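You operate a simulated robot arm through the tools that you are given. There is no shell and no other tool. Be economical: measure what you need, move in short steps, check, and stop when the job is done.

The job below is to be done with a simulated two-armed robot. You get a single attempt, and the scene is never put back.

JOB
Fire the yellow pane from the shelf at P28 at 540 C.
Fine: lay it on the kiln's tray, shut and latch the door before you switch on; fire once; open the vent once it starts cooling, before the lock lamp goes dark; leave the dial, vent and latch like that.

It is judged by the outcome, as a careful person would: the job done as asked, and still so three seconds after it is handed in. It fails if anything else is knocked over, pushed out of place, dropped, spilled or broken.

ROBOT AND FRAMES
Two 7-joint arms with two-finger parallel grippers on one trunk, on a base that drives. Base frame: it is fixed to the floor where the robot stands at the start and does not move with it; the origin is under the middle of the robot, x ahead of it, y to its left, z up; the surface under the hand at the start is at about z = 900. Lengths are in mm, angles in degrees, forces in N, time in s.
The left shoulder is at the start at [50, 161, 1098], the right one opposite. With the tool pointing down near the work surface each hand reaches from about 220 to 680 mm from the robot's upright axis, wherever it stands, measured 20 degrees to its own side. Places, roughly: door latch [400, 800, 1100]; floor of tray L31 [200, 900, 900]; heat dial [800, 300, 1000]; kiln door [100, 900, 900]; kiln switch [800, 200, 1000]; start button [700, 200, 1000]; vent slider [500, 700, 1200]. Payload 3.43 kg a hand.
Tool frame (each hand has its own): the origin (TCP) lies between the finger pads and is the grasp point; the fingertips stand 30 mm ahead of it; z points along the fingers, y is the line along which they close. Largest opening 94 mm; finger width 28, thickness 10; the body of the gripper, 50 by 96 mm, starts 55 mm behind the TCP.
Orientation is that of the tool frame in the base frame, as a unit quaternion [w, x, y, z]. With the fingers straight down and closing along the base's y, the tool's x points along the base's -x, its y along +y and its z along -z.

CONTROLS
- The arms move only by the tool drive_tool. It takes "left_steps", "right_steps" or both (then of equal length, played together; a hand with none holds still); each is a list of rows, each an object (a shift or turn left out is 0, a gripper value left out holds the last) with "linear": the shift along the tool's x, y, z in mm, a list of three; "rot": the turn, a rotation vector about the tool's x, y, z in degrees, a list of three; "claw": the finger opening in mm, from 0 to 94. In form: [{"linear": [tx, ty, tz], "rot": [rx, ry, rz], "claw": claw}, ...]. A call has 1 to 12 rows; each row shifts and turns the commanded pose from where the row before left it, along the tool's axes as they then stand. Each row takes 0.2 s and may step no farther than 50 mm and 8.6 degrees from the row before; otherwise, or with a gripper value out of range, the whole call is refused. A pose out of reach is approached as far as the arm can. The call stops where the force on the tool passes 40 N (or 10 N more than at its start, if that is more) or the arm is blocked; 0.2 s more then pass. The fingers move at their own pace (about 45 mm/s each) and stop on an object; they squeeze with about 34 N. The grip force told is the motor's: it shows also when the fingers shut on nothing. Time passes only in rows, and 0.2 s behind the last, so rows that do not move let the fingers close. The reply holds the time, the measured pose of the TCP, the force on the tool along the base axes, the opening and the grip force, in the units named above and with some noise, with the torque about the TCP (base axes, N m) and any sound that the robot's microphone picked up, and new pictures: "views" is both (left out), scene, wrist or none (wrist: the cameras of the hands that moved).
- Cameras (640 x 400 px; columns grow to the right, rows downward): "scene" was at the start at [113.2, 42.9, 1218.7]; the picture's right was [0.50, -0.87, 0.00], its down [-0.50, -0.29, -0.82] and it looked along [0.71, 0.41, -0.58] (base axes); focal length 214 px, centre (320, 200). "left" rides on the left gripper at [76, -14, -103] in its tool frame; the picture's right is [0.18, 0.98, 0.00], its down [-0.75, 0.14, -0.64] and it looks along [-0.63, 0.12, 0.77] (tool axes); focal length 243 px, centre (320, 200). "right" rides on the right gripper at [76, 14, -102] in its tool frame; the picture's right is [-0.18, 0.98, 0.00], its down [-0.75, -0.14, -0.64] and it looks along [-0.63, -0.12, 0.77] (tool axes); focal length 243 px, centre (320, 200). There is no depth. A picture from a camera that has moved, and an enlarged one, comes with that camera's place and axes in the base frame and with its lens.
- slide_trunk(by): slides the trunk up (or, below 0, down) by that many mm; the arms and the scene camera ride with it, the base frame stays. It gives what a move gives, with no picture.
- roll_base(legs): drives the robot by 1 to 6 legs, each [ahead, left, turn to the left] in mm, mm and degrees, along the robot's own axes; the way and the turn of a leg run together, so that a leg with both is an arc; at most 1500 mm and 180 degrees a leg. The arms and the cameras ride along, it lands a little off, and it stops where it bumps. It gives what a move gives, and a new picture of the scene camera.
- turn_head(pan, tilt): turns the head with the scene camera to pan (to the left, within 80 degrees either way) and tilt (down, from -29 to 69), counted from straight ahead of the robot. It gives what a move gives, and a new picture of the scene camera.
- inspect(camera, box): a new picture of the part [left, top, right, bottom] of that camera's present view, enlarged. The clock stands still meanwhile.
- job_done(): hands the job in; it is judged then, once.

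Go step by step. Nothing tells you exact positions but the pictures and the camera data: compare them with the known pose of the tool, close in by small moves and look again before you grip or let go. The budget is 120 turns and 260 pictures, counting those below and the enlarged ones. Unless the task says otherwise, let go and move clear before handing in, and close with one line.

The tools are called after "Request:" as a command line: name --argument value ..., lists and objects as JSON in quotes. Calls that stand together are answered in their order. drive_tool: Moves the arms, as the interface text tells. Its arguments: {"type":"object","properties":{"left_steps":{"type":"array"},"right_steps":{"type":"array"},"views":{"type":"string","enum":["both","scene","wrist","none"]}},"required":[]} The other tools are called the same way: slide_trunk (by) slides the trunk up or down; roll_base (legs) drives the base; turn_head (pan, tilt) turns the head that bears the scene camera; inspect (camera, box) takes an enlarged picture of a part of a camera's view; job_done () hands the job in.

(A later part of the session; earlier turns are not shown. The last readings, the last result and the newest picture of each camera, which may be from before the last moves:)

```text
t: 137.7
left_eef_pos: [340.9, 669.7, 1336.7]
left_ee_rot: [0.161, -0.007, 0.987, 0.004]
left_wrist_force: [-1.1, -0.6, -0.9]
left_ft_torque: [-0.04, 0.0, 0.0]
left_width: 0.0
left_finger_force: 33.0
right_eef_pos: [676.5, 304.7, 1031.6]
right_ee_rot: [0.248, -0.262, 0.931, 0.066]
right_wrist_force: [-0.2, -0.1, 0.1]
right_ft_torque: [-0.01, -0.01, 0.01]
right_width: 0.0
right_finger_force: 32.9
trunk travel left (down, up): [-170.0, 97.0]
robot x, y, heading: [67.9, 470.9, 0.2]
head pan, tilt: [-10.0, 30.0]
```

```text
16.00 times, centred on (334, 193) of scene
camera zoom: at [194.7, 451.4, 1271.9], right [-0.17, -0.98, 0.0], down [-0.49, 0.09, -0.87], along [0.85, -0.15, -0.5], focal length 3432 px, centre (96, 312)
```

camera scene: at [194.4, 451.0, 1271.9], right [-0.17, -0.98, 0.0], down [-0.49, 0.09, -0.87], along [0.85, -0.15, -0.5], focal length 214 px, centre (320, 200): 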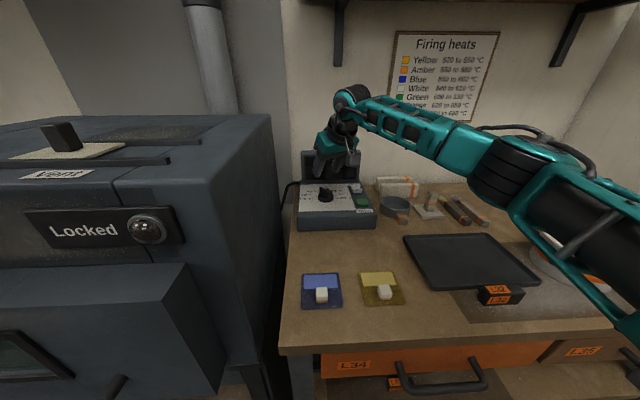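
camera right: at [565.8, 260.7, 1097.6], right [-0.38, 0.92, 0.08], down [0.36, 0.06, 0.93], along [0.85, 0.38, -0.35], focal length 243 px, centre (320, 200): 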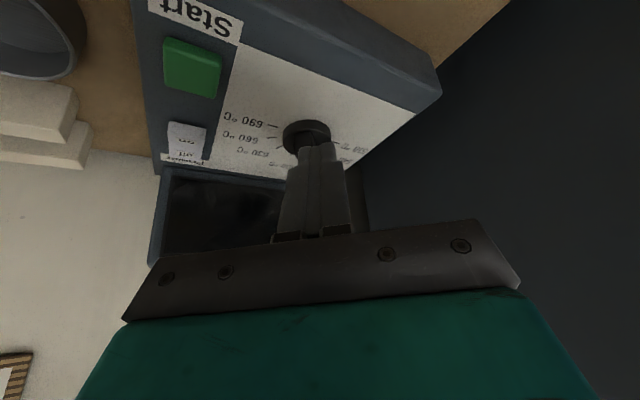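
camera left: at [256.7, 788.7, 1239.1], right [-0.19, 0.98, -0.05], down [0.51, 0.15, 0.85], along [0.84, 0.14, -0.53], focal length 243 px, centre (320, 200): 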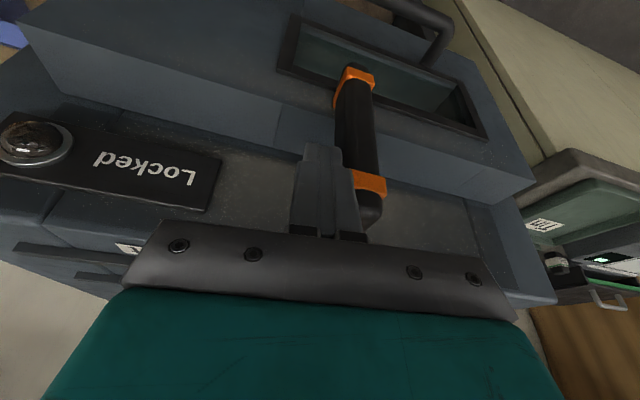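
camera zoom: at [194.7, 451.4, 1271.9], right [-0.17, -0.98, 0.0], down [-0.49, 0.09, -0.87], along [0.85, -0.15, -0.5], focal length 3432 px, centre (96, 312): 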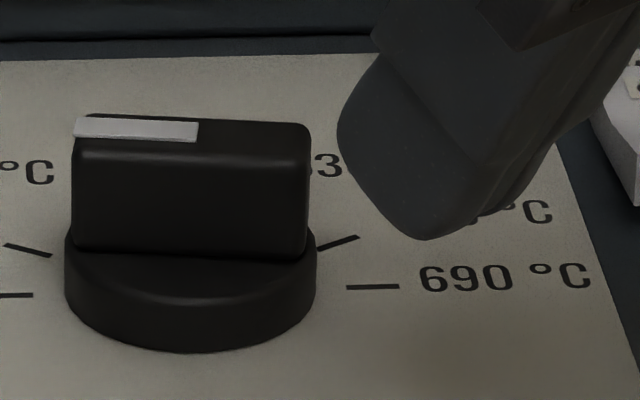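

I overshot: the pointer is at ~7° above the 510–690 line. I go to the near side of the pointer end and nudge it forward (clockwise), in small checked steps.

Request:
drive_tool --right_steps '[{"linear": [-25, 13.3, 14]}, {"linear": [-25, 13.3, 14]}, {"linear": [8.8, 0, 15.7]}, {"linear": [8.8, 0, 15.7]}, {"linear": [-3, -2.06, 1.68]}, {"linear": [-3, -2.06, 1.68]}, {"linear": [-2.25, -1.55, 1.26]}, {}]' --views "none"

Request:
inspect --camera "scene" --box '[306, 174, 354, 208]'

```text
t: 139.5
left_eef_pos: [341.2, 669.7, 1337.9]
left_ee_rot: [0.161, -0.006, 0.987, 0.003]
left_wrist_force: [0.0, 0.3, -0.3]
left_ft_torque: [-0.02, 0.03, 0.03]
left_width: 0.1
left_finger_force: 33.2
right_eef_pos: [722.1, 357.1, 994.5]
right_ee_rot: [0.247, -0.263, 0.93, 0.065]
right_wrist_force: [0.1, 0.1, -0.5]
right_ft_torque: [-0.01, 0.05, -0.02]
right_width: 0.0
right_finger_force: 33.2
trunk travel left (down, up): [-170.0, 97.0]
robot x, y, heading: [66.9, 467.9, -0.0]
head pan, tilt: [-10.0, 30.0]
```

```text
11.76 times, centred on (330, 191) of scene
camera zoom: at [194.6, 451.1, 1271.9], right [-0.17, -0.98, 0.0], down [-0.49, 0.09, -0.87], along [0.85, -0.15, -0.5], focal length 2523 px, centre (202, 306)
```

zoom: 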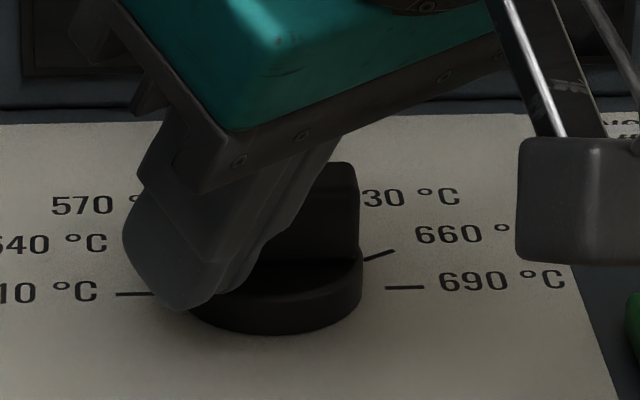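

I push in 4 mm.

Request:
drive_tool --right_steps '[{"linear": [-1.5, -1, 0.84]}, {"linear": [-1.5, -1, 0.84]}, {}]' --views "none"

Request:
inspect --camera "scene" --box '[306, 174, 354, 208]'

```text
t: 140.3
left_eef_pos: [340.2, 670.3, 1336.6]
left_ee_rot: [0.161, -0.007, 0.987, 0.004]
left_wrist_force: [-0.1, -1.1, 0.5]
left_ft_torque: [-0.04, -0.02, -0.03]
left_width: 0.0
left_finger_force: 33.0
right_eef_pos: [726.1, 357.2, 995.1]
right_ee_rot: [0.248, -0.263, 0.93, 0.065]
right_wrist_force: [0.0, 0.5, 0.4]
right_ft_torque: [0.0, -0.02, -0.03]
right_width: 0.2
right_finger_force: 33.0
trunk travel left (down, up): [-170.0, 97.0]
robot x, y, heading: [70.2, 467.8, 0.1]
head pan, tilt: [-10.0, 30.0]
```

```text
11.76 times, centred on (330, 191) of scene
camera zoom: at [194.6, 451.1, 1271.9], right [-0.17, -0.98, 0.0], down [-0.49, 0.09, -0.87], along [0.85, -0.15, -0.5], focal length 2523 px, centre (202, 306)
```

zoom: 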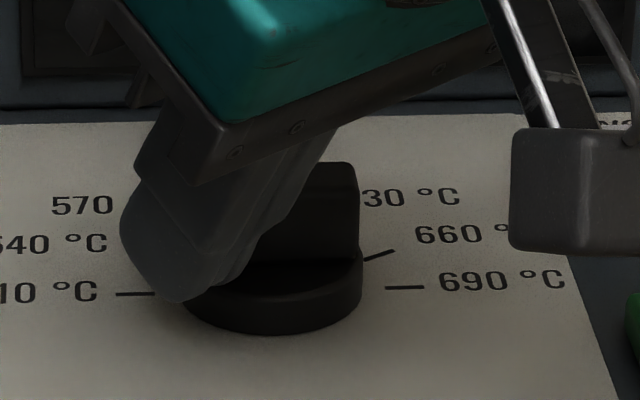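

No motion of the knob yet; 4 mm more.

Request:
drive_tool --right_steps '[{"linear": [-1.5, -1, 0.84]}, {"linear": [-1.5, -1, 0.84]}, {}]' --views "none"

Request:
inspect --camera "scene" --box '[306, 174, 354, 208]'

```text
t: 141.1
left_eef_pos: [341.7, 670.1, 1336.6]
left_ee_rot: [0.161, -0.007, 0.987, 0.004]
left_wrist_force: [0.8, -0.3, 0.3]
left_ft_torque: [0.0, 0.0, 0.0]
left_width: 0.0
left_finger_force: 32.8
right_eef_pos: [730.2, 357.8, 994.6]
right_ee_rot: [0.246, -0.263, 0.931, 0.065]
right_wrist_force: [-2.6, 2.3, -1.5]
right_ft_torque: [0.03, 0.09, 0.07]
right_width: 0.0
right_finger_force: 32.7
trunk travel left (down, up): [-170.0, 97.0]
robot x, y, heading: [67.5, 471.5, -0.1]
head pan, tilt: [-10.0, 30.0]
```

```text
11.76 times, centred on (330, 191) of scene
camera zoom: at [194.6, 451.3, 1271.8], right [-0.17, -0.98, 0.0], down [-0.49, 0.09, -0.87], along [0.85, -0.15, -0.5], focal length 2523 px, centre (202, 306)
```

zoom: 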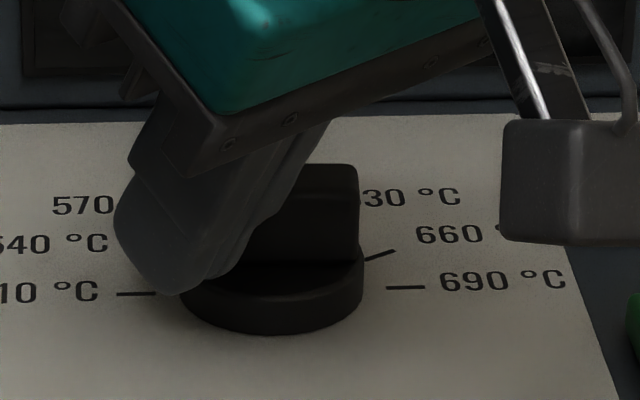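

Contact has begun. I push 7 mm more, then lift and measure.

Request:
drive_tool --right_steps '[{"linear": [-1.9, -1.3, 1.05]}, {"linear": [-1.9, -1.3, 1.05]}, {"linear": [-1.5, -1, 0.84]}, {}, {"linear": [10, 4, 0]}, {"linear": [-19.6, 0, -34.9]}, {"linear": [45, 0, -5]}, {"linear": [20, -30, 0]}, {}]' --views "none"

Request:
inspect --camera "scene" --box '[306, 174, 354, 208]'

```text
t: 143.1
left_eef_pos: [340.3, 668.5, 1338.0]
left_ee_rot: [0.161, -0.007, 0.987, 0.003]
left_wrist_force: [0.2, 0.0, 0.0]
left_ft_torque: [-0.01, 0.02, 0.0]
left_width: 0.2
left_finger_force: 32.4
right_eef_pos: [689.3, 299.7, 1002.1]
right_ee_rot: [0.248, -0.263, 0.93, 0.065]
right_wrist_force: [0.5, -0.4, 0.0]
right_ft_torque: [0.02, -0.01, 0.0]
right_width: 0.2
right_finger_force: 33.2
right hand out of reach, approached as far as the arm can: row 2
trunk travel left (down, up): [-170.0, 97.0]
robot x, y, heading: [70.5, 466.7, -0.0]
head pan, tilt: [-10.0, 30.0]
```

```text
11.76 times, centred on (330, 191) of scene
camera zoom: at [194.6, 451.2, 1271.9], right [-0.17, -0.98, 0.0], down [-0.49, 0.09, -0.87], along [0.85, -0.15, -0.5], focal length 2523 px, centre (202, 306)
```

zoom: 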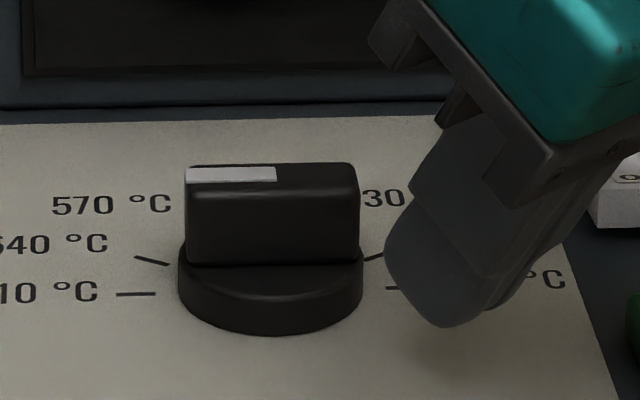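

The lift was out of reach and dragged the knob to 510. I'll instead use a straighter hand (yaw ≈5°), push from the near side, and retract straight back. First lift, un-yaw, and move behind the pointer end.

Request:
drive_tool --right_steps '[{"linear": [30, 0, -17]}, {"linear": [-19.6, 0, -34.9]}, {"rot": [4.16, 0, 7.41]}, {"rot": [4.16, 0, 7.41]}, {"rot": [4.16, 0, 7.41]}, {}]' --views "none"

```text
t: 144.5
left_eef_pos: [341.6, 670.9, 1337.5]
left_ee_rot: [0.162, -0.007, 0.987, 0.003]
left_wrist_force: [0.1, 1.3, 0.1]
left_ft_torque: [0.03, 0.0, 0.01]
left_width: 0.0
left_finger_force: 32.9
right_eef_pos: [658.7, 281.8, 1041.8]
right_ee_rot: [0.257, -0.049, 0.965, 0.01]
right_wrist_force: [0.9, 0.0, 0.5]
right_ft_torque: [0.01, -0.01, -0.02]
right_width: 0.2
right_finger_force: 33.2
trunk travel left (down, up): [-170.0, 97.0]
robot x, y, heading: [72.2, 468.0, 0.0]
head pan, tilt: [-10.0, 30.0]
```

I move behind the pointer end and lower.

Request:
drive_tool --right_steps '[{"linear": [-23.6, 38, 13.5]}, {"linear": [-23.6, 38, 13.5]}, {"linear": [11.7, 0, 20.4]}, {"linear": [11.7, 0, 20.4]}, {}]' --views "none"

Request:
inspect --camera "scene" --box '[296, 164, 364, 212]'

```text
t: 145.7
left_eef_pos: [341.1, 669.9, 1337.3]
left_ee_rot: [0.161, -0.005, 0.987, 0.003]
left_wrist_force: [-0.1, -0.5, 0.2]
left_ft_torque: [0.0, 0.0, -0.01]
left_width: 0.0
left_finger_force: 33.2
right_eef_pos: [706.3, 362.9, 995.6]
right_ee_rot: [0.257, -0.051, 0.965, 0.01]
right_wrist_force: [0.4, 0.0, -0.4]
right_ft_torque: [-0.01, 0.04, -0.01]
right_width: 0.3
right_finger_force: 33.2
trunk travel left (down, up): [-170.0, 97.0]
robot x, y, heading: [68.2, 469.0, 0.1]
head pan, tilt: [-10.0, 30.0]
```

```text
8.33 times, centred on (330, 188) of scene
camera zoom: at [194.6, 451.1, 1271.9], right [-0.17, -0.98, 0.0], down [-0.49, 0.09, -0.87], along [0.85, -0.15, -0.5], focal length 1787 px, centre (237, 300)
```

zoom: 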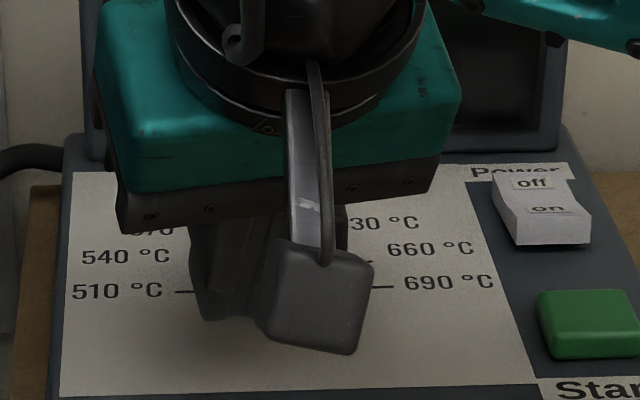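

I advance forward looking for the contact force.

Request:
drive_tool --right_steps '[{"linear": [-6.9, -0.8, 3.95]}, {"linear": [-5.2, -0.6, 3]}, {}]' --views "none"

Request:
drive_tool --right_steps '[{"linear": [-1.73, -0.2, 1]}, {}]' --views "none"

Request:
drive_tool --right_steps '[{"linear": [-1.73, -0.2, 1]}, {}]' --views "none"

Request:
drive_tool --right_steps '[{"linear": [-1.73, -0.2, 1]}, {}]' --views "none"

```text
t: 146.5
left_eef_pos: [340.0, 668.5, 1337.6]
left_ee_rot: [0.161, -0.006, 0.987, 0.003]
left_wrist_force: [0.5, 0.0, 0.6]
left_ft_torque: [0.02, 0.02, 0.0]
left_width: 0.0
left_finger_force: 33.1
right_eef_pos: [720.9, 362.9, 996.3]
right_ee_rot: [0.257, -0.051, 0.965, 0.011]
right_wrist_force: [-0.2, 0.4, 0.9]
right_ft_torque: [0.02, 0.03, -0.02]
right_width: 0.2
right_finger_force: 33.1
trunk travel left (down, up): [-170.0, 97.0]
robot x, y, heading: [67.9, 467.8, -0.1]
head pan, tilt: [-10.0, 30.0]
```

```text
t: 147.1
left_eef_pos: [339.9, 669.0, 1335.8]
left_ee_rot: [0.161, -0.006, 0.987, 0.004]
left_wrist_force: [0.9, -0.4, 0.4]
left_ft_torque: [0.02, 0.02, 0.0]
left_width: 0.1
left_finger_force: 33.3
right_eef_pos: [721.3, 362.8, 995.7]
right_ee_rot: [0.257, -0.051, 0.965, 0.01]
right_wrist_force: [-3.3, 1.2, 0.0]
right_ft_torque: [0.03, 0.04, 0.0]
right_width: 0.2
right_finger_force: 33.3
trunk travel left (down, up): [-170.0, 97.0]
robot x, y, heading: [65.9, 468.1, 0.1]
head pan, tilt: [-10.0, 30.0]
```

```text
t: 147.7
left_eef_pos: [341.1, 668.7, 1338.2]
left_ee_rot: [0.161, -0.007, 0.987, 0.004]
left_wrist_force: [0.0, -0.8, 0.5]
left_ft_torque: [-0.02, 0.05, -0.02]
left_width: 0.0
left_finger_force: 32.8
right_eef_pos: [724.5, 362.0, 997.0]
right_ee_rot: [0.257, -0.05, 0.965, 0.01]
right_wrist_force: [-1.3, 3.0, 0.1]
right_ft_torque: [0.07, 0.04, 0.06]
right_width: 0.2
right_finger_force: 32.8
trunk travel left (down, up): [-170.0, 97.0]
robot x, y, heading: [69.7, 468.1, -0.3]
head pan, tilt: [-10.0, 30.0]
```

```text
t: 148.3
left_eef_pos: [340.4, 669.0, 1337.4]
left_ee_rot: [0.161, -0.006, 0.987, 0.003]
left_wrist_force: [0.1, -0.2, 0.0]
left_ft_torque: [0.0, -0.02, 0.02]
left_width: 0.0
left_finger_force: 33.4
right_eef_pos: [726.8, 362.2, 996.2]
right_ee_rot: [0.257, -0.051, 0.965, 0.011]
right_wrist_force: [-0.5, 1.3, 1.0]
right_ft_torque: [0.01, 0.0, 0.01]
right_width: 0.1
right_finger_force: 32.7
trunk travel left (down, up): [-170.0, 97.0]
robot x, y, heading: [68.4, 473.3, 0.1]
head pan, tilt: [-10.0, 30.0]
```

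Contact came at x≈721.5 as predicted. I push to ≈729, then retract straight back and measure.

Request:
drive_tool --right_steps '[{"linear": [-1.3, -0.15, 0.75]}, {"linear": [-1.3, -0.15, 0.75]}, {}, {"linear": [26, 3, -15]}, {"linear": [26, 3, -15]}, {"linear": [-20, 0, -35]}, {"linear": [0, -45, 0]}, {}]' --views "none"

Request:
inspect --camera "scene" --box '[306, 174, 354, 208]'

```text
t: 150.1
left_eef_pos: [341.5, 670.0, 1336.2]
left_ee_rot: [0.161, -0.006, 0.987, 0.003]
left_wrist_force: [0.1, -0.1, -0.6]
left_ft_torque: [-0.01, 0.02, -0.02]
left_width: 0.2
left_finger_force: 32.8
right_eef_pos: [672.9, 318.6, 1036.7]
right_ee_rot: [0.257, -0.051, 0.965, 0.011]
right_wrist_force: [0.3, -0.8, 1.3]
right_ft_torque: [-0.01, 0.01, 0.0]
right_width: 0.0
right_finger_force: 33.0
trunk travel left (down, up): [-170.0, 97.0]
robot x, y, heading: [67.3, 468.0, 0.0]
head pan, tilt: [-10.0, 30.0]
```

```text
11.76 times, centred on (330, 191) of scene
camera zoom: at [194.6, 451.5, 1271.9], right [-0.17, -0.98, 0.0], down [-0.49, 0.09, -0.87], along [0.85, -0.15, -0.5], focal length 2523 px, centre (202, 306)
```

zoom: 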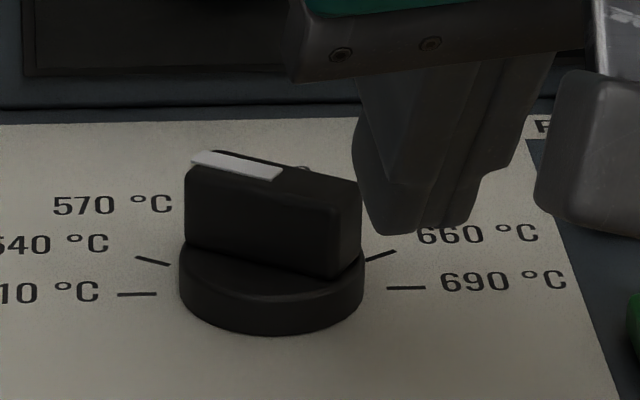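

The pointer is at ≈53.6°, right on the 540 mark. Next: the power rocker, whose "on" half is near [752, 233, 968]; I move the closed fingertips above it.

Request:
drive_tool --right_steps '[{"linear": [-17.7, -31, 14]}, {"linear": [-17.7, -31, 14]}, {"linear": [-17.7, -31, 14]}, {}]' --views "wrist"

Request:
inspect --camera "scene" --box '[306, 154, 386, 220]'

```text
t: 151.1
left_eef_pos: [340.6, 669.1, 1336.9]
left_ee_rot: [0.161, -0.006, 0.987, 0.003]
left_wrist_force: [-0.9, 0.3, 0.2]
left_ft_torque: [0.02, -0.02, 0.0]
left_width: 0.2
left_finger_force: 32.8
right_eef_pos: [750.0, 232.8, 1025.9]
right_ee_rot: [0.257, -0.05, 0.965, 0.01]
right_wrist_force: [0.7, -0.5, -0.2]
right_ft_torque: [-0.03, -0.03, -0.03]
right_width: 0.0
right_finger_force: 33.1
trunk travel left (down, up): [-170.0, 97.0]
robot x, y, heading: [67.0, 469.2, 0.1]
head pan, tilt: [-10.0, 30.0]
camera right: at [631.9, 235.3, 1077.5], right [0.06, 0.99, 0.09], down [0.35, -0.1, 0.93], along [0.94, -0.02, -0.35], focal length 243 px, centre (320, 200)
```

right: 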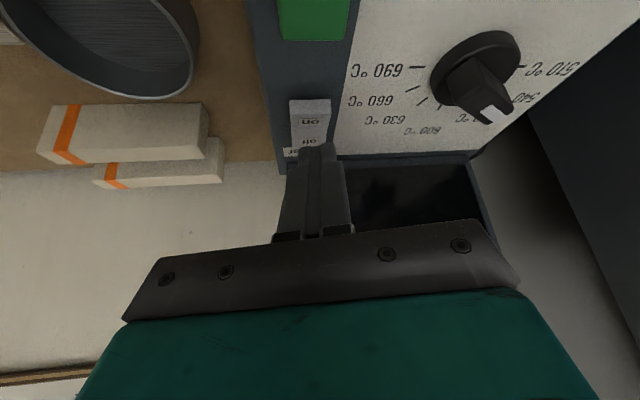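

```text
6.06 times, centred on (346, 187) of scene
camera zoom: at [194.5, 451.2, 1271.9], right [-0.17, -0.98, 0.0], down [-0.49, 0.09, -0.87], along [0.85, -0.15, -0.5], focal length 1300 px, centre (162, 279)
```

zoom: 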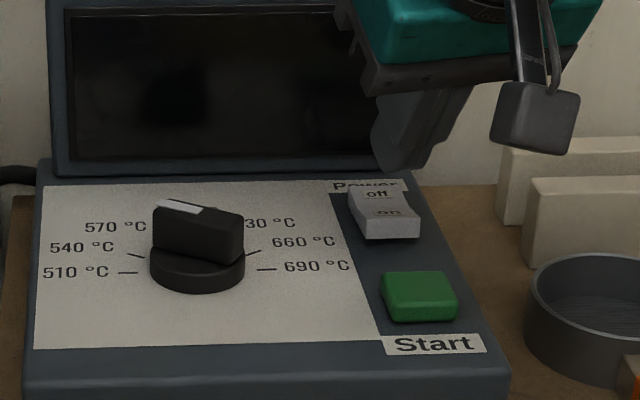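

Aligned over the "on" half. I press down gradually.

Request:
drive_tool --right_steps '[{"linear": [5, 0, 8.7]}, {"linear": [5, 0, 8.7]}, {"linear": [2, 0, 3.5]}, {"linear": [2, 0, 3.5]}, {}]' --views "none"

Request:
inspect --camera "scene" --box '[306, 144, 386, 220]'

```text
t: 152.3
left_eef_pos: [341.8, 670.2, 1338.7]
left_ee_rot: [0.16, -0.006, 0.987, 0.003]
left_wrist_force: [0.2, -0.4, 1.3]
left_ft_torque: [-0.02, 0.02, -0.05]
left_width: 0.0
left_finger_force: 33.8
right_eef_pos: [749.9, 232.8, 998.8]
right_ee_rot: [0.256, -0.051, 0.965, 0.01]
right_wrist_force: [0.0, 0.7, -0.5]
right_ft_torque: [0.0, 0.0, 0.01]
right_width: 0.2
right_finger_force: 32.6
trunk travel left (down, up): [-170.0, 97.0]
robot x, y, heading: [67.6, 465.0, -0.1]
head pan, tilt: [-10.0, 30.0]
```

```text
5.26 times, centred on (346, 182) of scene
camera zoom: at [194.6, 451.1, 1271.9], right [-0.17, -0.98, 0.0], down [-0.49, 0.09, -0.87], along [0.85, -0.15, -0.5], focal length 1129 px, centre (183, 295)
```

zoom: 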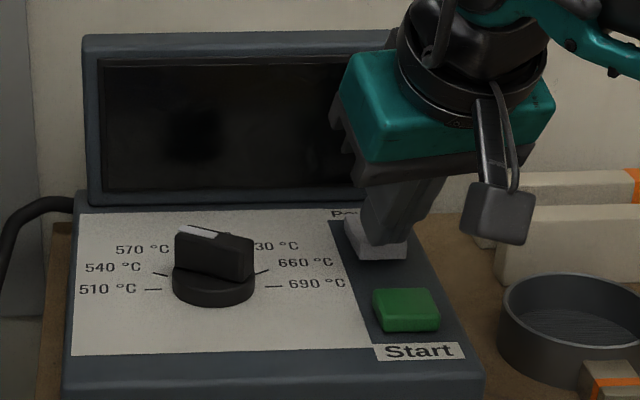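

Not yet touching. I go on down in 3 mm steps.

Request:
drive_tool --right_steps '[{"linear": [1.5, 0, 2.6]}, {"linear": [1.5, 0, 2.6]}, {}]' --views "none"

Request:
drive_tool --right_steps '[{"linear": [1.5, 0, 2.6]}, {"linear": [1.5, 0, 2.6]}, {}]' --views "scene"

```text
t: 153.1
left_eef_pos: [340.0, 669.0, 1338.0]
left_ee_rot: [0.161, -0.007, 0.987, 0.004]
left_wrist_force: [-0.6, 0.4, 0.4]
left_ft_torque: [-0.02, -0.01, -0.02]
left_width: 0.0
left_finger_force: 33.2
right_eef_pos: [749.2, 232.3, 992.6]
right_ee_rot: [0.257, -0.05, 0.965, 0.01]
right_wrist_force: [0.2, -0.1, 0.6]
right_ft_torque: [-0.03, -0.02, -0.01]
right_width: 0.2
right_finger_force: 33.5
trunk travel left (down, up): [-170.0, 97.0]
robot x, y, heading: [69.2, 469.5, 0.1]
head pan, tilt: [-10.0, 30.0]
```

```text
t: 153.9
left_eef_pos: [339.8, 669.8, 1336.7]
left_ee_rot: [0.16, -0.007, 0.987, 0.004]
left_wrist_force: [0.8, 0.0, -0.1]
left_ft_torque: [0.03, 0.03, -0.02]
left_width: 0.0
left_finger_force: 33.0
right_eef_pos: [748.7, 232.4, 987.9]
right_ee_rot: [0.257, -0.05, 0.965, 0.01]
right_wrist_force: [-1.8, -0.2, 5.2]
right_ft_torque: [-0.07, -0.04, -0.01]
right_width: 0.3
right_finger_force: 33.1
trunk travel left (down, up): [-170.0, 97.0]
robot x, y, heading: [70.6, 466.7, 0.2]
head pan, tilt: [-10.0, 30.0]
camera scene: at [194.0, 451.2, 1272.0], right [-0.17, -0.98, 0.0], down [-0.49, 0.09, -0.87], along [0.85, -0.15, -0.5], focal length 214 px, centre (320, 200)
```

scene: 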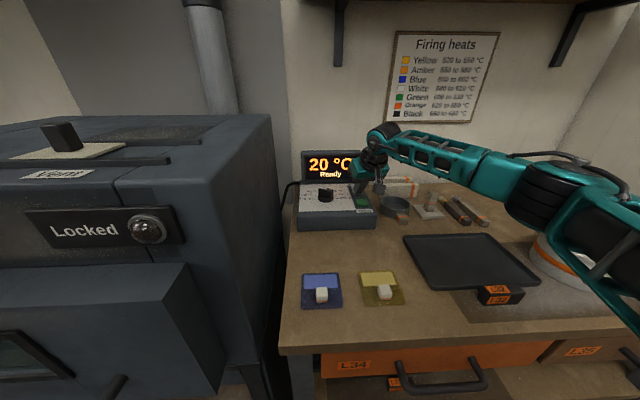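

The display lights: "20 °C Ready". I lift off, and before starting I study the vent and pre-position the left hand.

Request:
drive_tool --right_steps '[{"linear": [-10, 0, -17.4]}, {"linear": [-10, 0, -17.4]}, {}]' --views "none"

Request:
inspect --camera "scene" --box '[290, 140, 390, 220]'

Request:
turn_head --pan 25 --tilt 20

Request:
inspect --camera "left" --box '[0, 0, 640, 400]'

```text
t: 154.7
left_eef_pos: [340.6, 670.7, 1336.7]
left_ee_rot: [0.161, -0.006, 0.987, 0.004]
left_wrist_force: [-0.7, -0.1, -0.5]
left_ft_torque: [-0.02, -0.01, 0.02]
left_width: 0.0
left_finger_force: 33.0
right_eef_pos: [747.9, 232.6, 1027.2]
right_ee_rot: [0.257, -0.051, 0.965, 0.01]
right_wrist_force: [-0.3, 0.5, -1.2]
right_ft_torque: [-0.01, -0.03, -0.01]
right_width: 0.2
right_finger_force: 33.2
trunk travel left (down, up): [-170.0, 97.0]
robot x, y, heading: [67.8, 468.5, -0.0]
head pan, tilt: [-10.0, 30.0]
```

```text
5.00 times, centred on (340, 180) of scene
camera zoom: at [194.6, 451.1, 1271.9], right [-0.17, -0.98, 0.0], down [-0.49, 0.09, -0.87], along [0.85, -0.15, -0.5], focal length 1072 px, centre (220, 300)
```

zoom: 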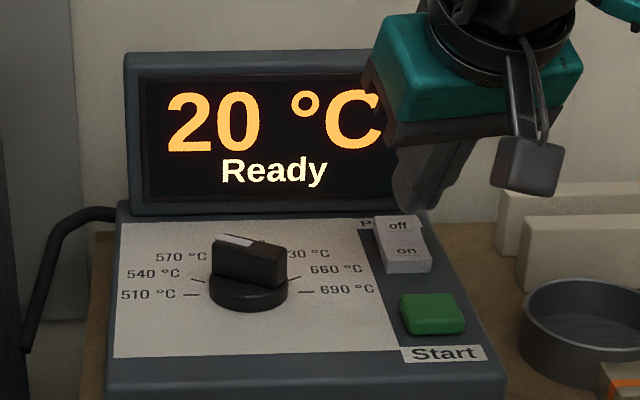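

```text
t: 155.7
left_eef_pos: [341.6, 669.8, 1337.1]
left_ee_rot: [0.161, -0.006, 0.987, 0.003]
left_wrist_force: [0.1, -0.5, 0.8]
left_ft_torque: [0.02, 0.02, 0.01]
left_width: 0.0
left_finger_force: 32.8
right_eef_pos: [747.9, 232.1, 1027.5]
right_ee_rot: [0.257, -0.051, 0.965, 0.011]
right_wrist_force: [0.5, -0.3, -0.5]
right_ft_torque: [0.01, 0.0, 0.01]
right_width: 0.0
right_finger_force: 32.8
trunk travel left (down, up): [-170.0, 97.0]
robot x, y, heading: [69.4, 468.2, 0.1]
head pan, tilt: [25.0, 20.0]
camera scene: at [190.0, 506.1, 1287.9], right [0.42, -0.91, 0.0], down [-0.31, -0.14, -0.94], along [0.85, 0.4, -0.34], focal length 214 px, centre (320, 200)
```

scene: 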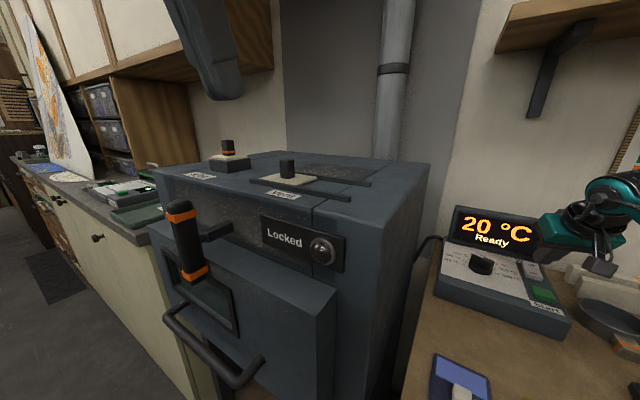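

```text
1.00 times, centred on (320, 200) of left (not enlarged: the box is as wide or as high as the picture)
camera zoom: at [235.1, 653.7, 1410.1], right [-0.19, 0.98, -0.05], down [0.51, 0.14, 0.85], along [0.84, 0.13, -0.53], focal length 243 px, centre (320, 200)
```

zoom: 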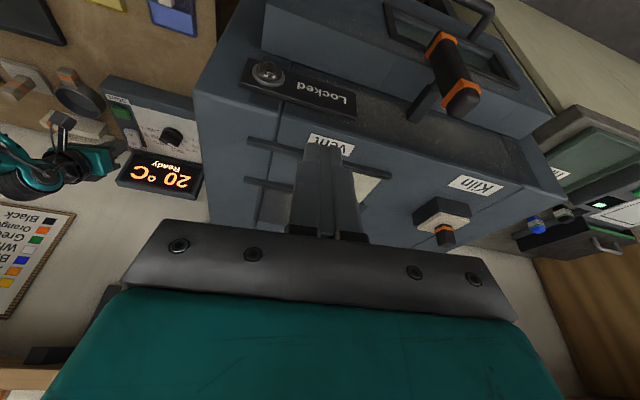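

The rocker is on. I zoom in on the vent from here.

Request:
inspect --camera "scene" --box '[230, 135, 400, 225]'

Request:
inspect --camera "left" --box '[200, 110, 440, 250]'

```text
3.76 times, centred on (315, 180) of scene
camera zoom: at [190.0, 506.1, 1287.9], right [0.42, -0.91, 0.0], down [-0.31, -0.14, -0.94], along [0.85, 0.4, -0.34], focal length 807 px, centre (339, 275)
```

zoom: 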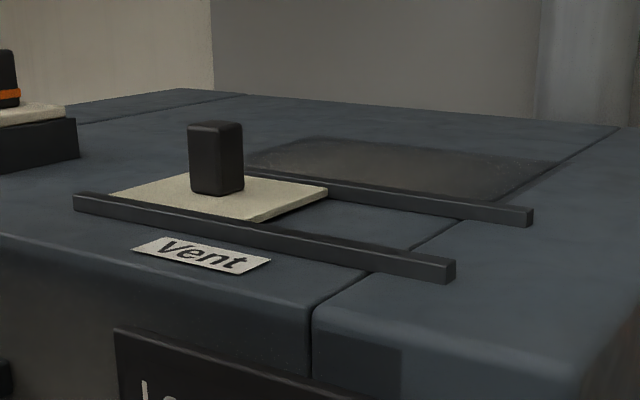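

```text
2.67 times, centred on (320, 180) of left
camera zoom: at [235.1, 653.7, 1410.1], right [-0.19, 0.98, -0.05], down [0.51, 0.14, 0.85], along [0.84, 0.13, -0.53], focal length 647 px, centre (320, 253)
```

zoom: 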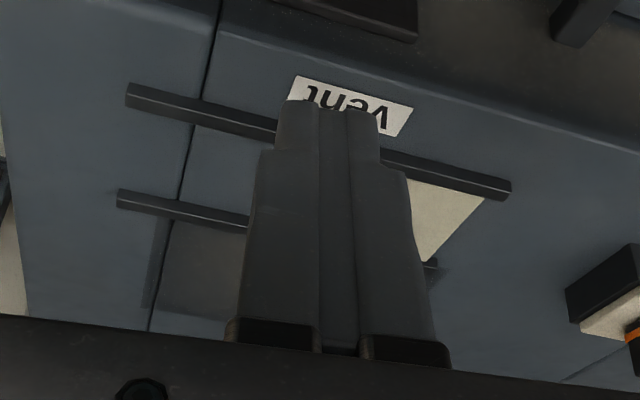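

The vent plate sits at the left end of its rails; it opens by sliding right (knob from y≈725 to ≈630). I test in the air that the left hand reaches the end of that stroke, then go to the start side of the knob.

Request:
drive_tool --left_steps '[{"linear": [-34.1, -4.5, 23.1]}, {"linear": [-34.1, -4.5, 23.1]}, {"linear": [-34.1, -4.5, 23.1]}, {"linear": [-34.1, -4.5, 23.1]}, {}]' --views "none"

Request:
drive_tool --left_steps '[{"linear": [0, 40, 0]}, {"linear": [0, 40, 0]}, {"linear": [0, 40, 0]}, {}]' --views "both"

```text
t: 156.9
left_eef_pos: [498.8, 653.3, 1293.6]
left_ee_rot: [0.161, -0.006, 0.987, 0.004]
left_wrist_force: [-0.3, -0.6, 0.9]
left_ft_torque: [-0.04, 0.0, -0.02]
left_width: 0.1
left_finger_force: 33.3
right_eef_pos: [748.8, 233.5, 1027.6]
right_ee_rot: [0.257, -0.05, 0.965, 0.01]
right_wrist_force: [0.4, 0.1, -0.5]
right_ft_torque: [0.01, 0.0, 0.0]
right_width: 0.0
right_finger_force: 32.9
trunk travel left (down, up): [-170.0, 97.0]
robot x, y, heading: [68.2, 470.5, -0.2]
head pan, tilt: [25.0, 20.0]
```

```text
t: 157.9
left_eef_pos: [499.8, 774.3, 1293.9]
left_ee_rot: [0.16, -0.006, 0.987, 0.003]
left_wrist_force: [0.0, 1.0, 0.0]
left_ft_torque: [0.0, -0.02, 0.0]
left_width: 0.0
left_finger_force: 33.3
right_eef_pos: [750.2, 233.1, 1028.0]
right_ee_rot: [0.257, -0.05, 0.965, 0.01]
right_wrist_force: [-0.4, 0.4, 1.2]
right_ft_torque: [-0.04, 0.01, 0.01]
right_width: 0.2
right_finger_force: 32.7
trunk travel left (down, up): [-170.0, 97.0]
robot x, y, heading: [71.6, 468.6, 0.1]
head pan, tilt: [25.0, 20.0]
camera scene: at [190.0, 505.9, 1287.9], right [0.42, -0.91, 0.0], down [-0.31, -0.14, -0.94], along [0.85, 0.4, -0.34], focal length 214 px, centre (320, 200)
camera left: at [393.7, 758.2, 1366.2], right [-0.19, 0.98, -0.05], down [0.51, 0.14, 0.85], along [0.84, 0.13, -0.53], focal length 243 px, centre (320, 200)
```

scene: 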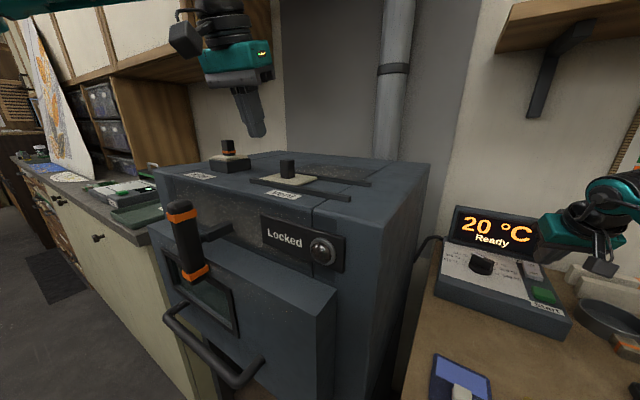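
left: 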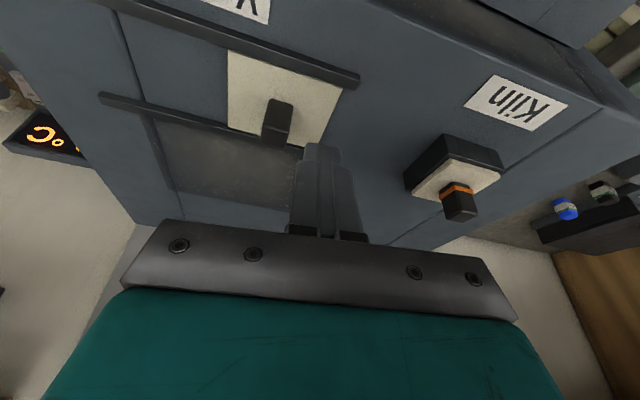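

The knob is more precisely at [536, 739, 1203]. I lower the left fingertips beside its left side, ready for later.

Request:
drive_tool --left_steps '[{"linear": [-2.75, 1, 36]}, {"linear": [-2.75, 0, 33]}, {}]' --views "both"

Request:
inspect --camera "scene" --box '[220, 115, 360, 205]'

```text
t: 158.7
left_eef_pos: [526.5, 776.3, 1228.6]
left_ee_rot: [0.161, -0.006, 0.987, 0.003]
left_wrist_force: [-0.4, -0.7, -0.5]
left_ft_torque: [-0.04, 0.01, 0.02]
left_width: 0.2
left_finger_force: 33.2
right_eef_pos: [748.9, 233.5, 1027.8]
right_ee_rot: [0.257, -0.05, 0.965, 0.01]
right_wrist_force: [-0.5, 0.0, 0.5]
right_ft_torque: [0.02, -0.01, 0.0]
right_width: 0.0
right_finger_force: 33.0
trunk travel left (down, up): [-170.0, 97.0]
robot x, y, heading: [67.0, 471.1, 0.0]
head pan, tilt: [25.0, 20.0]
camera scene: at [189.9, 506.1, 1288.0], right [0.42, -0.91, 0.0], down [-0.31, -0.14, -0.94], along [0.85, 0.4, -0.34], focal length 214 px, centre (320, 200)
camera left: at [420.1, 759.6, 1301.5], right [-0.19, 0.98, -0.05], down [0.51, 0.14, 0.85], along [0.84, 0.13, -0.53], focal length 243 px, centre (320, 200)
```

scene: 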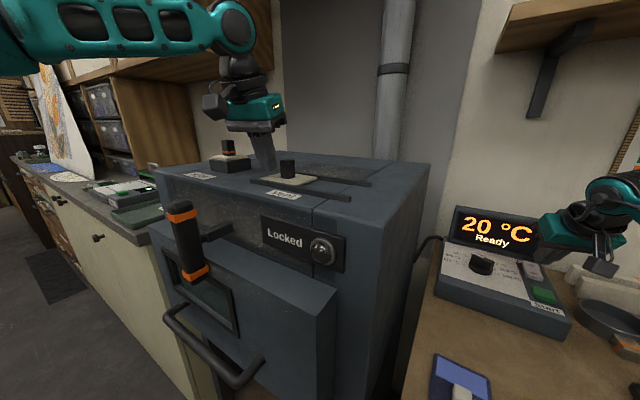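
left: 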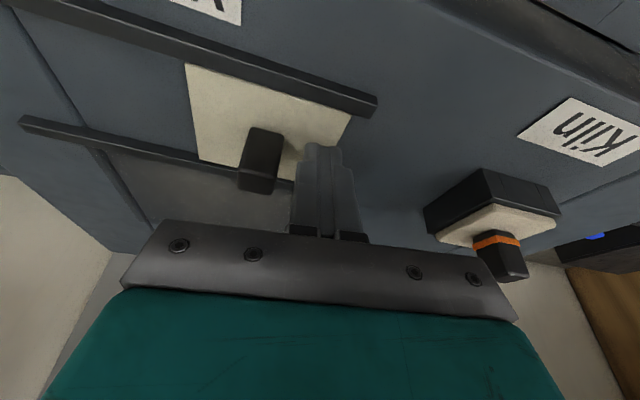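

```text
4.44 times, centred on (290, 160) of scene
camera zoom: at [189.9, 506.1, 1288.0], right [0.42, -0.91, 0.0], down [-0.31, -0.14, -0.94], along [0.85, 0.4, -0.34], focal length 953 px, centre (453, 378)
```

zoom: 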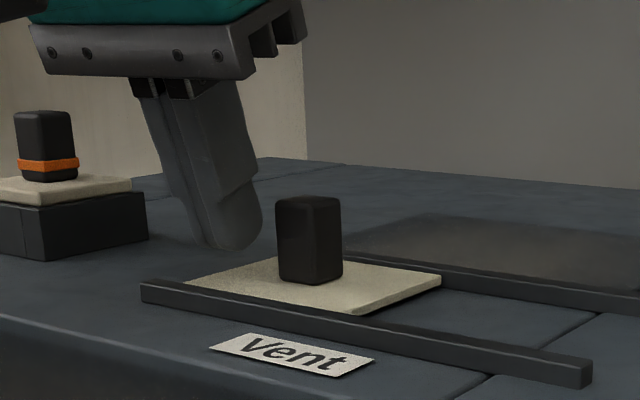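

The left hand is ready. Now the right hand moves above the green Start button.

Request:
drive_tool --right_steps '[{"linear": [27.2, 8.2, -15.6]}, {"linear": [27.2, 8.2, -15.6]}, {"linear": [5, 0, 8.7]}, {}]' --views "wrist"

Request:
turn_head --pan 5 --tilt 25

Request:
inspect --camera "scene" --box '[350, 120, 470, 230]'

```text
t: 159.7
left_eef_pos: [525.5, 775.1, 1229.3]
left_ee_rot: [0.161, -0.006, 0.987, 0.003]
left_wrist_force: [-1.0, 0.2, 0.5]
left_ft_torque: [0.02, -0.01, -0.01]
left_width: 0.0
left_finger_force: 32.7
right_eef_pos: [685.3, 242.3, 1017.3]
right_ee_rot: [0.258, -0.05, 0.965, 0.01]
right_wrist_force: [-0.1, -0.3, -0.7]
right_ft_torque: [0.02, 0.0, 0.01]
right_width: 0.0
right_finger_force: 32.5
trunk travel left (down, up): [-170.0, 97.0]
robot x, y, heading: [72.0, 467.2, 0.0]
head pan, tilt: [25.0, 20.0]
camera right: at [567.3, 245.4, 1068.4], right [0.06, 0.99, 0.09], down [0.35, -0.1, 0.93], along [0.94, -0.02, -0.35], focal length 243 px, centre (320, 200)
```

right: 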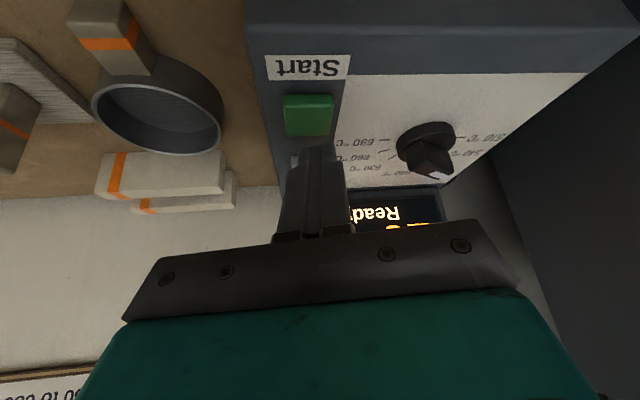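

```text
t: 160.5
left_eef_pos: [525.9, 774.4, 1229.0]
left_ee_rot: [0.161, -0.006, 0.987, 0.004]
left_wrist_force: [1.0, 0.1, 0.5]
left_ft_torque: [-0.01, 0.01, -0.01]
left_width: 0.1
left_finger_force: 33.3
right_eef_pos: [685.0, 242.6, 1016.8]
right_ee_rot: [0.256, -0.051, 0.965, 0.01]
right_wrist_force: [-0.7, 0.3, -0.7]
right_ft_torque: [-0.01, 0.01, 0.01]
right_width: 0.0
right_finger_force: 32.9
trunk travel left (down, up): [-170.0, 97.0]
robot x, y, heading: [67.6, 468.5, 0.1]
head pan, tilt: [5.0, 25.0]
camera scene: at [197.4, 474.9, 1279.9], right [0.09, -1.0, 0.0], down [-0.42, -0.04, -0.91], along [0.9, 0.08, -0.42], focal length 214 px, centre (320, 200)
```

scene: 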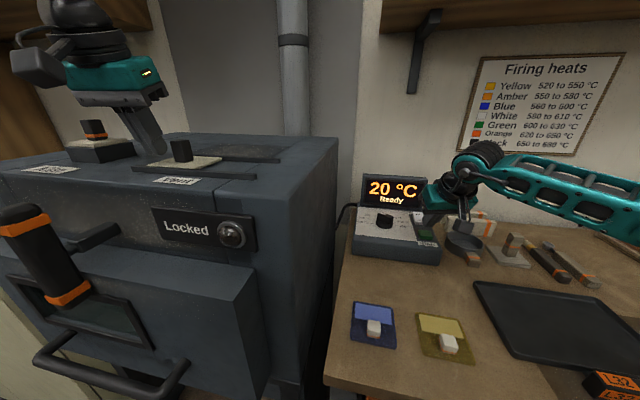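

```text
3.64 times, centred on (410, 175) of scene
camera zoom: at [197.4, 474.9, 1279.9], right [0.09, -1.0, 0.0], down [-0.42, -0.04, -0.91], along [0.9, 0.08, -0.42], focal length 780 px, centre (-7, 291)
```

zoom: 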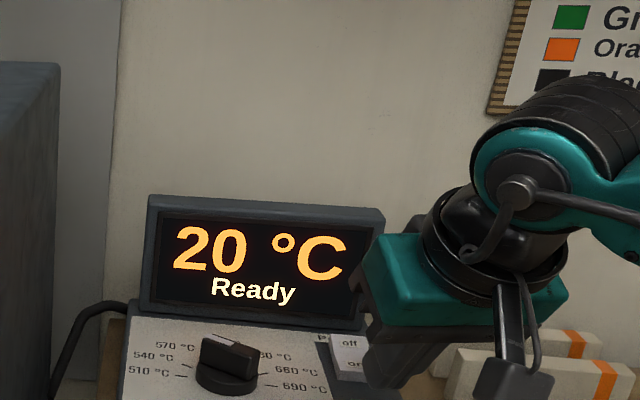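

The Start button is at [696, 240]. I shift 8 mm forward, press down, and watch display and lamp.

Request:
drive_tool --right_steps '[{"linear": [0.6, -0.8, 17]}, {"linear": [2.5, 0, 4.3]}, {"linear": [2, 0, 3.5]}, {"linear": [2, 0, 3.5]}, {}]' --views "scene"

```text
t: 161.7
left_eef_pos: [526.6, 775.0, 1228.7]
left_ee_rot: [0.161, -0.007, 0.987, 0.004]
left_wrist_force: [0.0, 0.5, 0.1]
left_ft_torque: [-0.03, -0.01, 0.03]
left_width: 0.0
left_finger_force: 32.8
right_eef_pos: [693.3, 244.4, 991.1]
right_ee_rot: [0.258, -0.05, 0.965, 0.01]
right_wrist_force: [0.7, -0.2, 6.5]
right_ft_torque: [0.0, -0.05, 0.0]
right_width: 0.2
right_finger_force: 32.9
trunk travel left (down, up): [-170.0, 97.0]
robot x, y, heading: [66.8, 467.5, 0.0]
head pan, tilt: [5.0, 25.0]
heard: click
camera scene: at [196.8, 475.0, 1280.0], right [0.09, -1.0, 0.0], down [-0.42, -0.04, -0.91], along [0.9, 0.08, -0.42], focal length 214 px, centre (320, 200)
```

scene: 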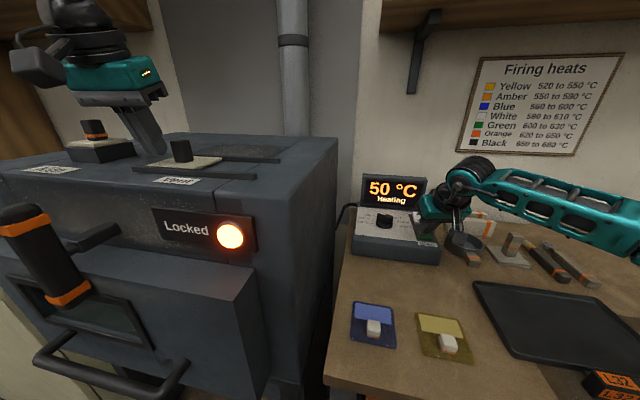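

Click heard: heating, lock lamp lit. I lift the right hand off the button and watch.

Request:
drive_tool --right_steps '[{"linear": [-10, 0, -17.4]}, {"linear": [-10, 0, -17.4]}, {}]' --views "scene"

```text
t: 162.5
left_eef_pos: [525.7, 775.3, 1228.5]
left_ee_rot: [0.161, -0.006, 0.987, 0.004]
left_wrist_force: [0.0, -0.3, 0.6]
left_ft_torque: [-0.02, 0.03, 0.01]
left_width: 0.1
left_finger_force: 32.9
right_eef_pos: [693.0, 243.3, 1027.1]
right_ee_rot: [0.256, -0.05, 0.965, 0.01]
right_wrist_force: [-0.6, 0.1, 0.4]
right_ft_torque: [-0.03, 0.04, 0.02]
right_width: 0.0
right_finger_force: 33.5
trunk travel left (down, up): [-170.0, 97.0]
robot x, y, heading: [67.0, 467.9, 0.1]
head pan, tilt: [5.0, 25.0]
camera scene: at [197.4, 474.8, 1279.8], right [0.09, -1.0, 0.0], down [-0.42, -0.04, -0.91], along [0.9, 0.08, -0.42], focal length 214 px, centre (320, 200)
```

scene: 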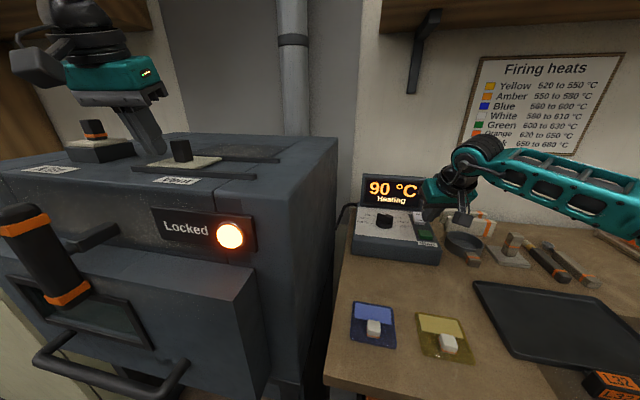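

Heating ~50 °C/s. While waiting I withdraw the right hand up and back.

Request:
drive_tool --right_steps '[{"linear": [-20, 0, -35]}, {"linear": [-20, 0, -35]}, {"linear": [40, 0, -22]}, {"linear": [40, 0, -22]}, {"linear": [40, 0, -22]}, {}, {}, {}, {}, {}, {}, {}]' --views "scene"

Request:
drive_tool --right_steps '[{}, {}, {}, {}, {}, {}, {}, {}, {}, {}, {}, {}]' --views "scene"

```text
t: 165.1
left_eef_pos: [525.2, 775.0, 1228.9]
left_ee_rot: [0.161, -0.006, 0.987, 0.003]
left_wrist_force: [0.7, 0.4, -0.5]
left_ft_torque: [0.02, -0.02, 0.01]
left_width: 0.0
left_finger_force: 32.8
right_eef_pos: [558.1, 227.5, 1106.4]
right_ee_rot: [0.257, -0.051, 0.965, 0.011]
right_wrist_force: [-0.4, 0.0, 0.2]
right_ft_torque: [0.02, -0.02, 0.0]
right_width: 0.0
right_finger_force: 32.8
trunk travel left (down, up): [-170.0, 97.0]
robot x, y, heading: [70.8, 467.2, -0.3]
head pan, tilt: [5.0, 25.0]
camera scene: at [197.4, 474.8, 1279.8], right [0.09, -1.0, 0.0], down [-0.42, -0.04, -0.91], along [0.9, 0.08, -0.42], focal length 214 px, centre (320, 200)
```

scene: 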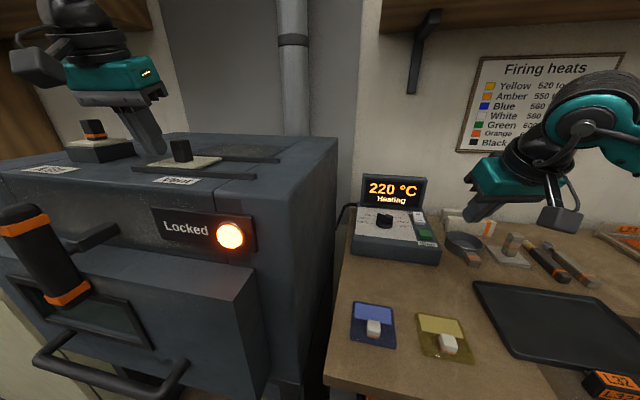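

```text
t: 167.7
left_eef_pos: [525.9, 775.0, 1228.4]
left_ee_rot: [0.161, -0.006, 0.987, 0.003]
left_wrist_force: [-0.1, -0.4, 0.2]
left_ft_torque: [-0.02, -0.01, -0.01]
left_width: 0.0
left_finger_force: 33.0
right_eef_pos: [558.5, 228.2, 1107.5]
right_ee_rot: [0.257, -0.051, 0.965, 0.011]
right_wrist_force: [-0.5, 0.5, 0.4]
right_ft_torque: [0.02, 0.0, 0.02]
right_width: 0.0
right_finger_force: 33.3
trunk travel left (down, up): [-170.0, 97.0]
robot x, y, heading: [69.8, 468.2, 0.0]
head pan, tilt: [5.0, 25.0]
camera scene: at [197.4, 474.8, 1279.8], right [0.09, -1.0, 0.0], down [-0.42, -0.04, -0.91], along [0.9, 0.08, -0.42], focal length 214 px, centre (320, 200)
```

scene: 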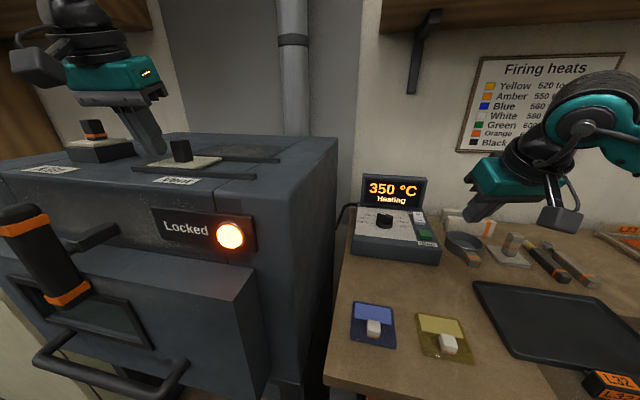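

350 °C, still heating. I wait on.

Request:
drive_tool --right_steps '[{}, {}, {}, {}, {}, {}, {}, {}, {}, {}, {}, {}]' --views "none"

Request:
drive_tool --right_steps '[{}, {}, {}, {}]' --views "scene"

```text
t: 170.3
left_eef_pos: [525.7, 774.9, 1228.9]
left_ee_rot: [0.161, -0.006, 0.987, 0.003]
left_wrist_force: [0.4, 0.1, 0.5]
left_ft_torque: [0.01, 0.01, 0.0]
left_width: 0.1
left_finger_force: 32.7
right_eef_pos: [557.3, 228.0, 1106.2]
right_ee_rot: [0.257, -0.05, 0.965, 0.01]
right_wrist_force: [-0.3, 0.2, -0.4]
right_ft_torque: [0.0, 0.01, 0.01]
right_width: 0.2
right_finger_force: 33.3
trunk travel left (down, up): [-170.0, 97.0]
robot x, y, heading: [68.2, 465.2, 0.2]
head pan, tilt: [5.0, 25.0]
```

```text
t: 171.3
left_eef_pos: [526.4, 775.9, 1228.6]
left_ee_rot: [0.161, -0.006, 0.987, 0.004]
left_wrist_force: [-0.5, -0.1, -0.1]
left_ft_torque: [0.01, 0.01, 0.0]
left_width: 0.0
left_finger_force: 32.9
right_eef_pos: [557.6, 228.1, 1107.7]
right_ee_rot: [0.256, -0.051, 0.965, 0.01]
right_wrist_force: [-0.2, 0.2, 0.1]
right_ft_torque: [0.01, -0.01, -0.01]
right_width: 0.0
right_finger_force: 33.4
trunk travel left (down, up): [-170.0, 97.0]
robot x, y, heading: [68.4, 471.3, 0.0]
head pan, tilt: [5.0, 25.0]
camera scene: at [197.4, 474.8, 1279.8], right [0.09, -1.0, 0.0], down [-0.42, -0.04, -0.91], along [0.9, 0.08, -0.42], focal length 214 px, centre (320, 200)
```

scene: 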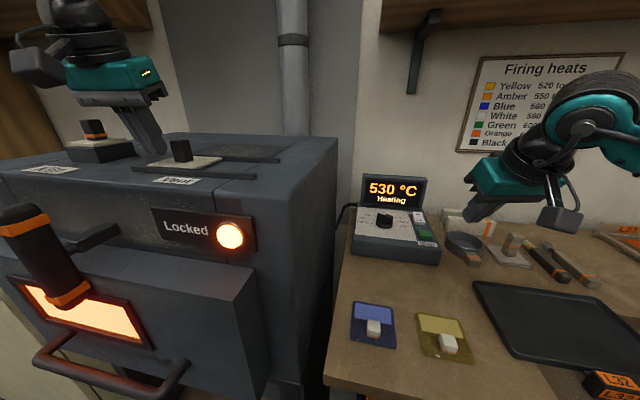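

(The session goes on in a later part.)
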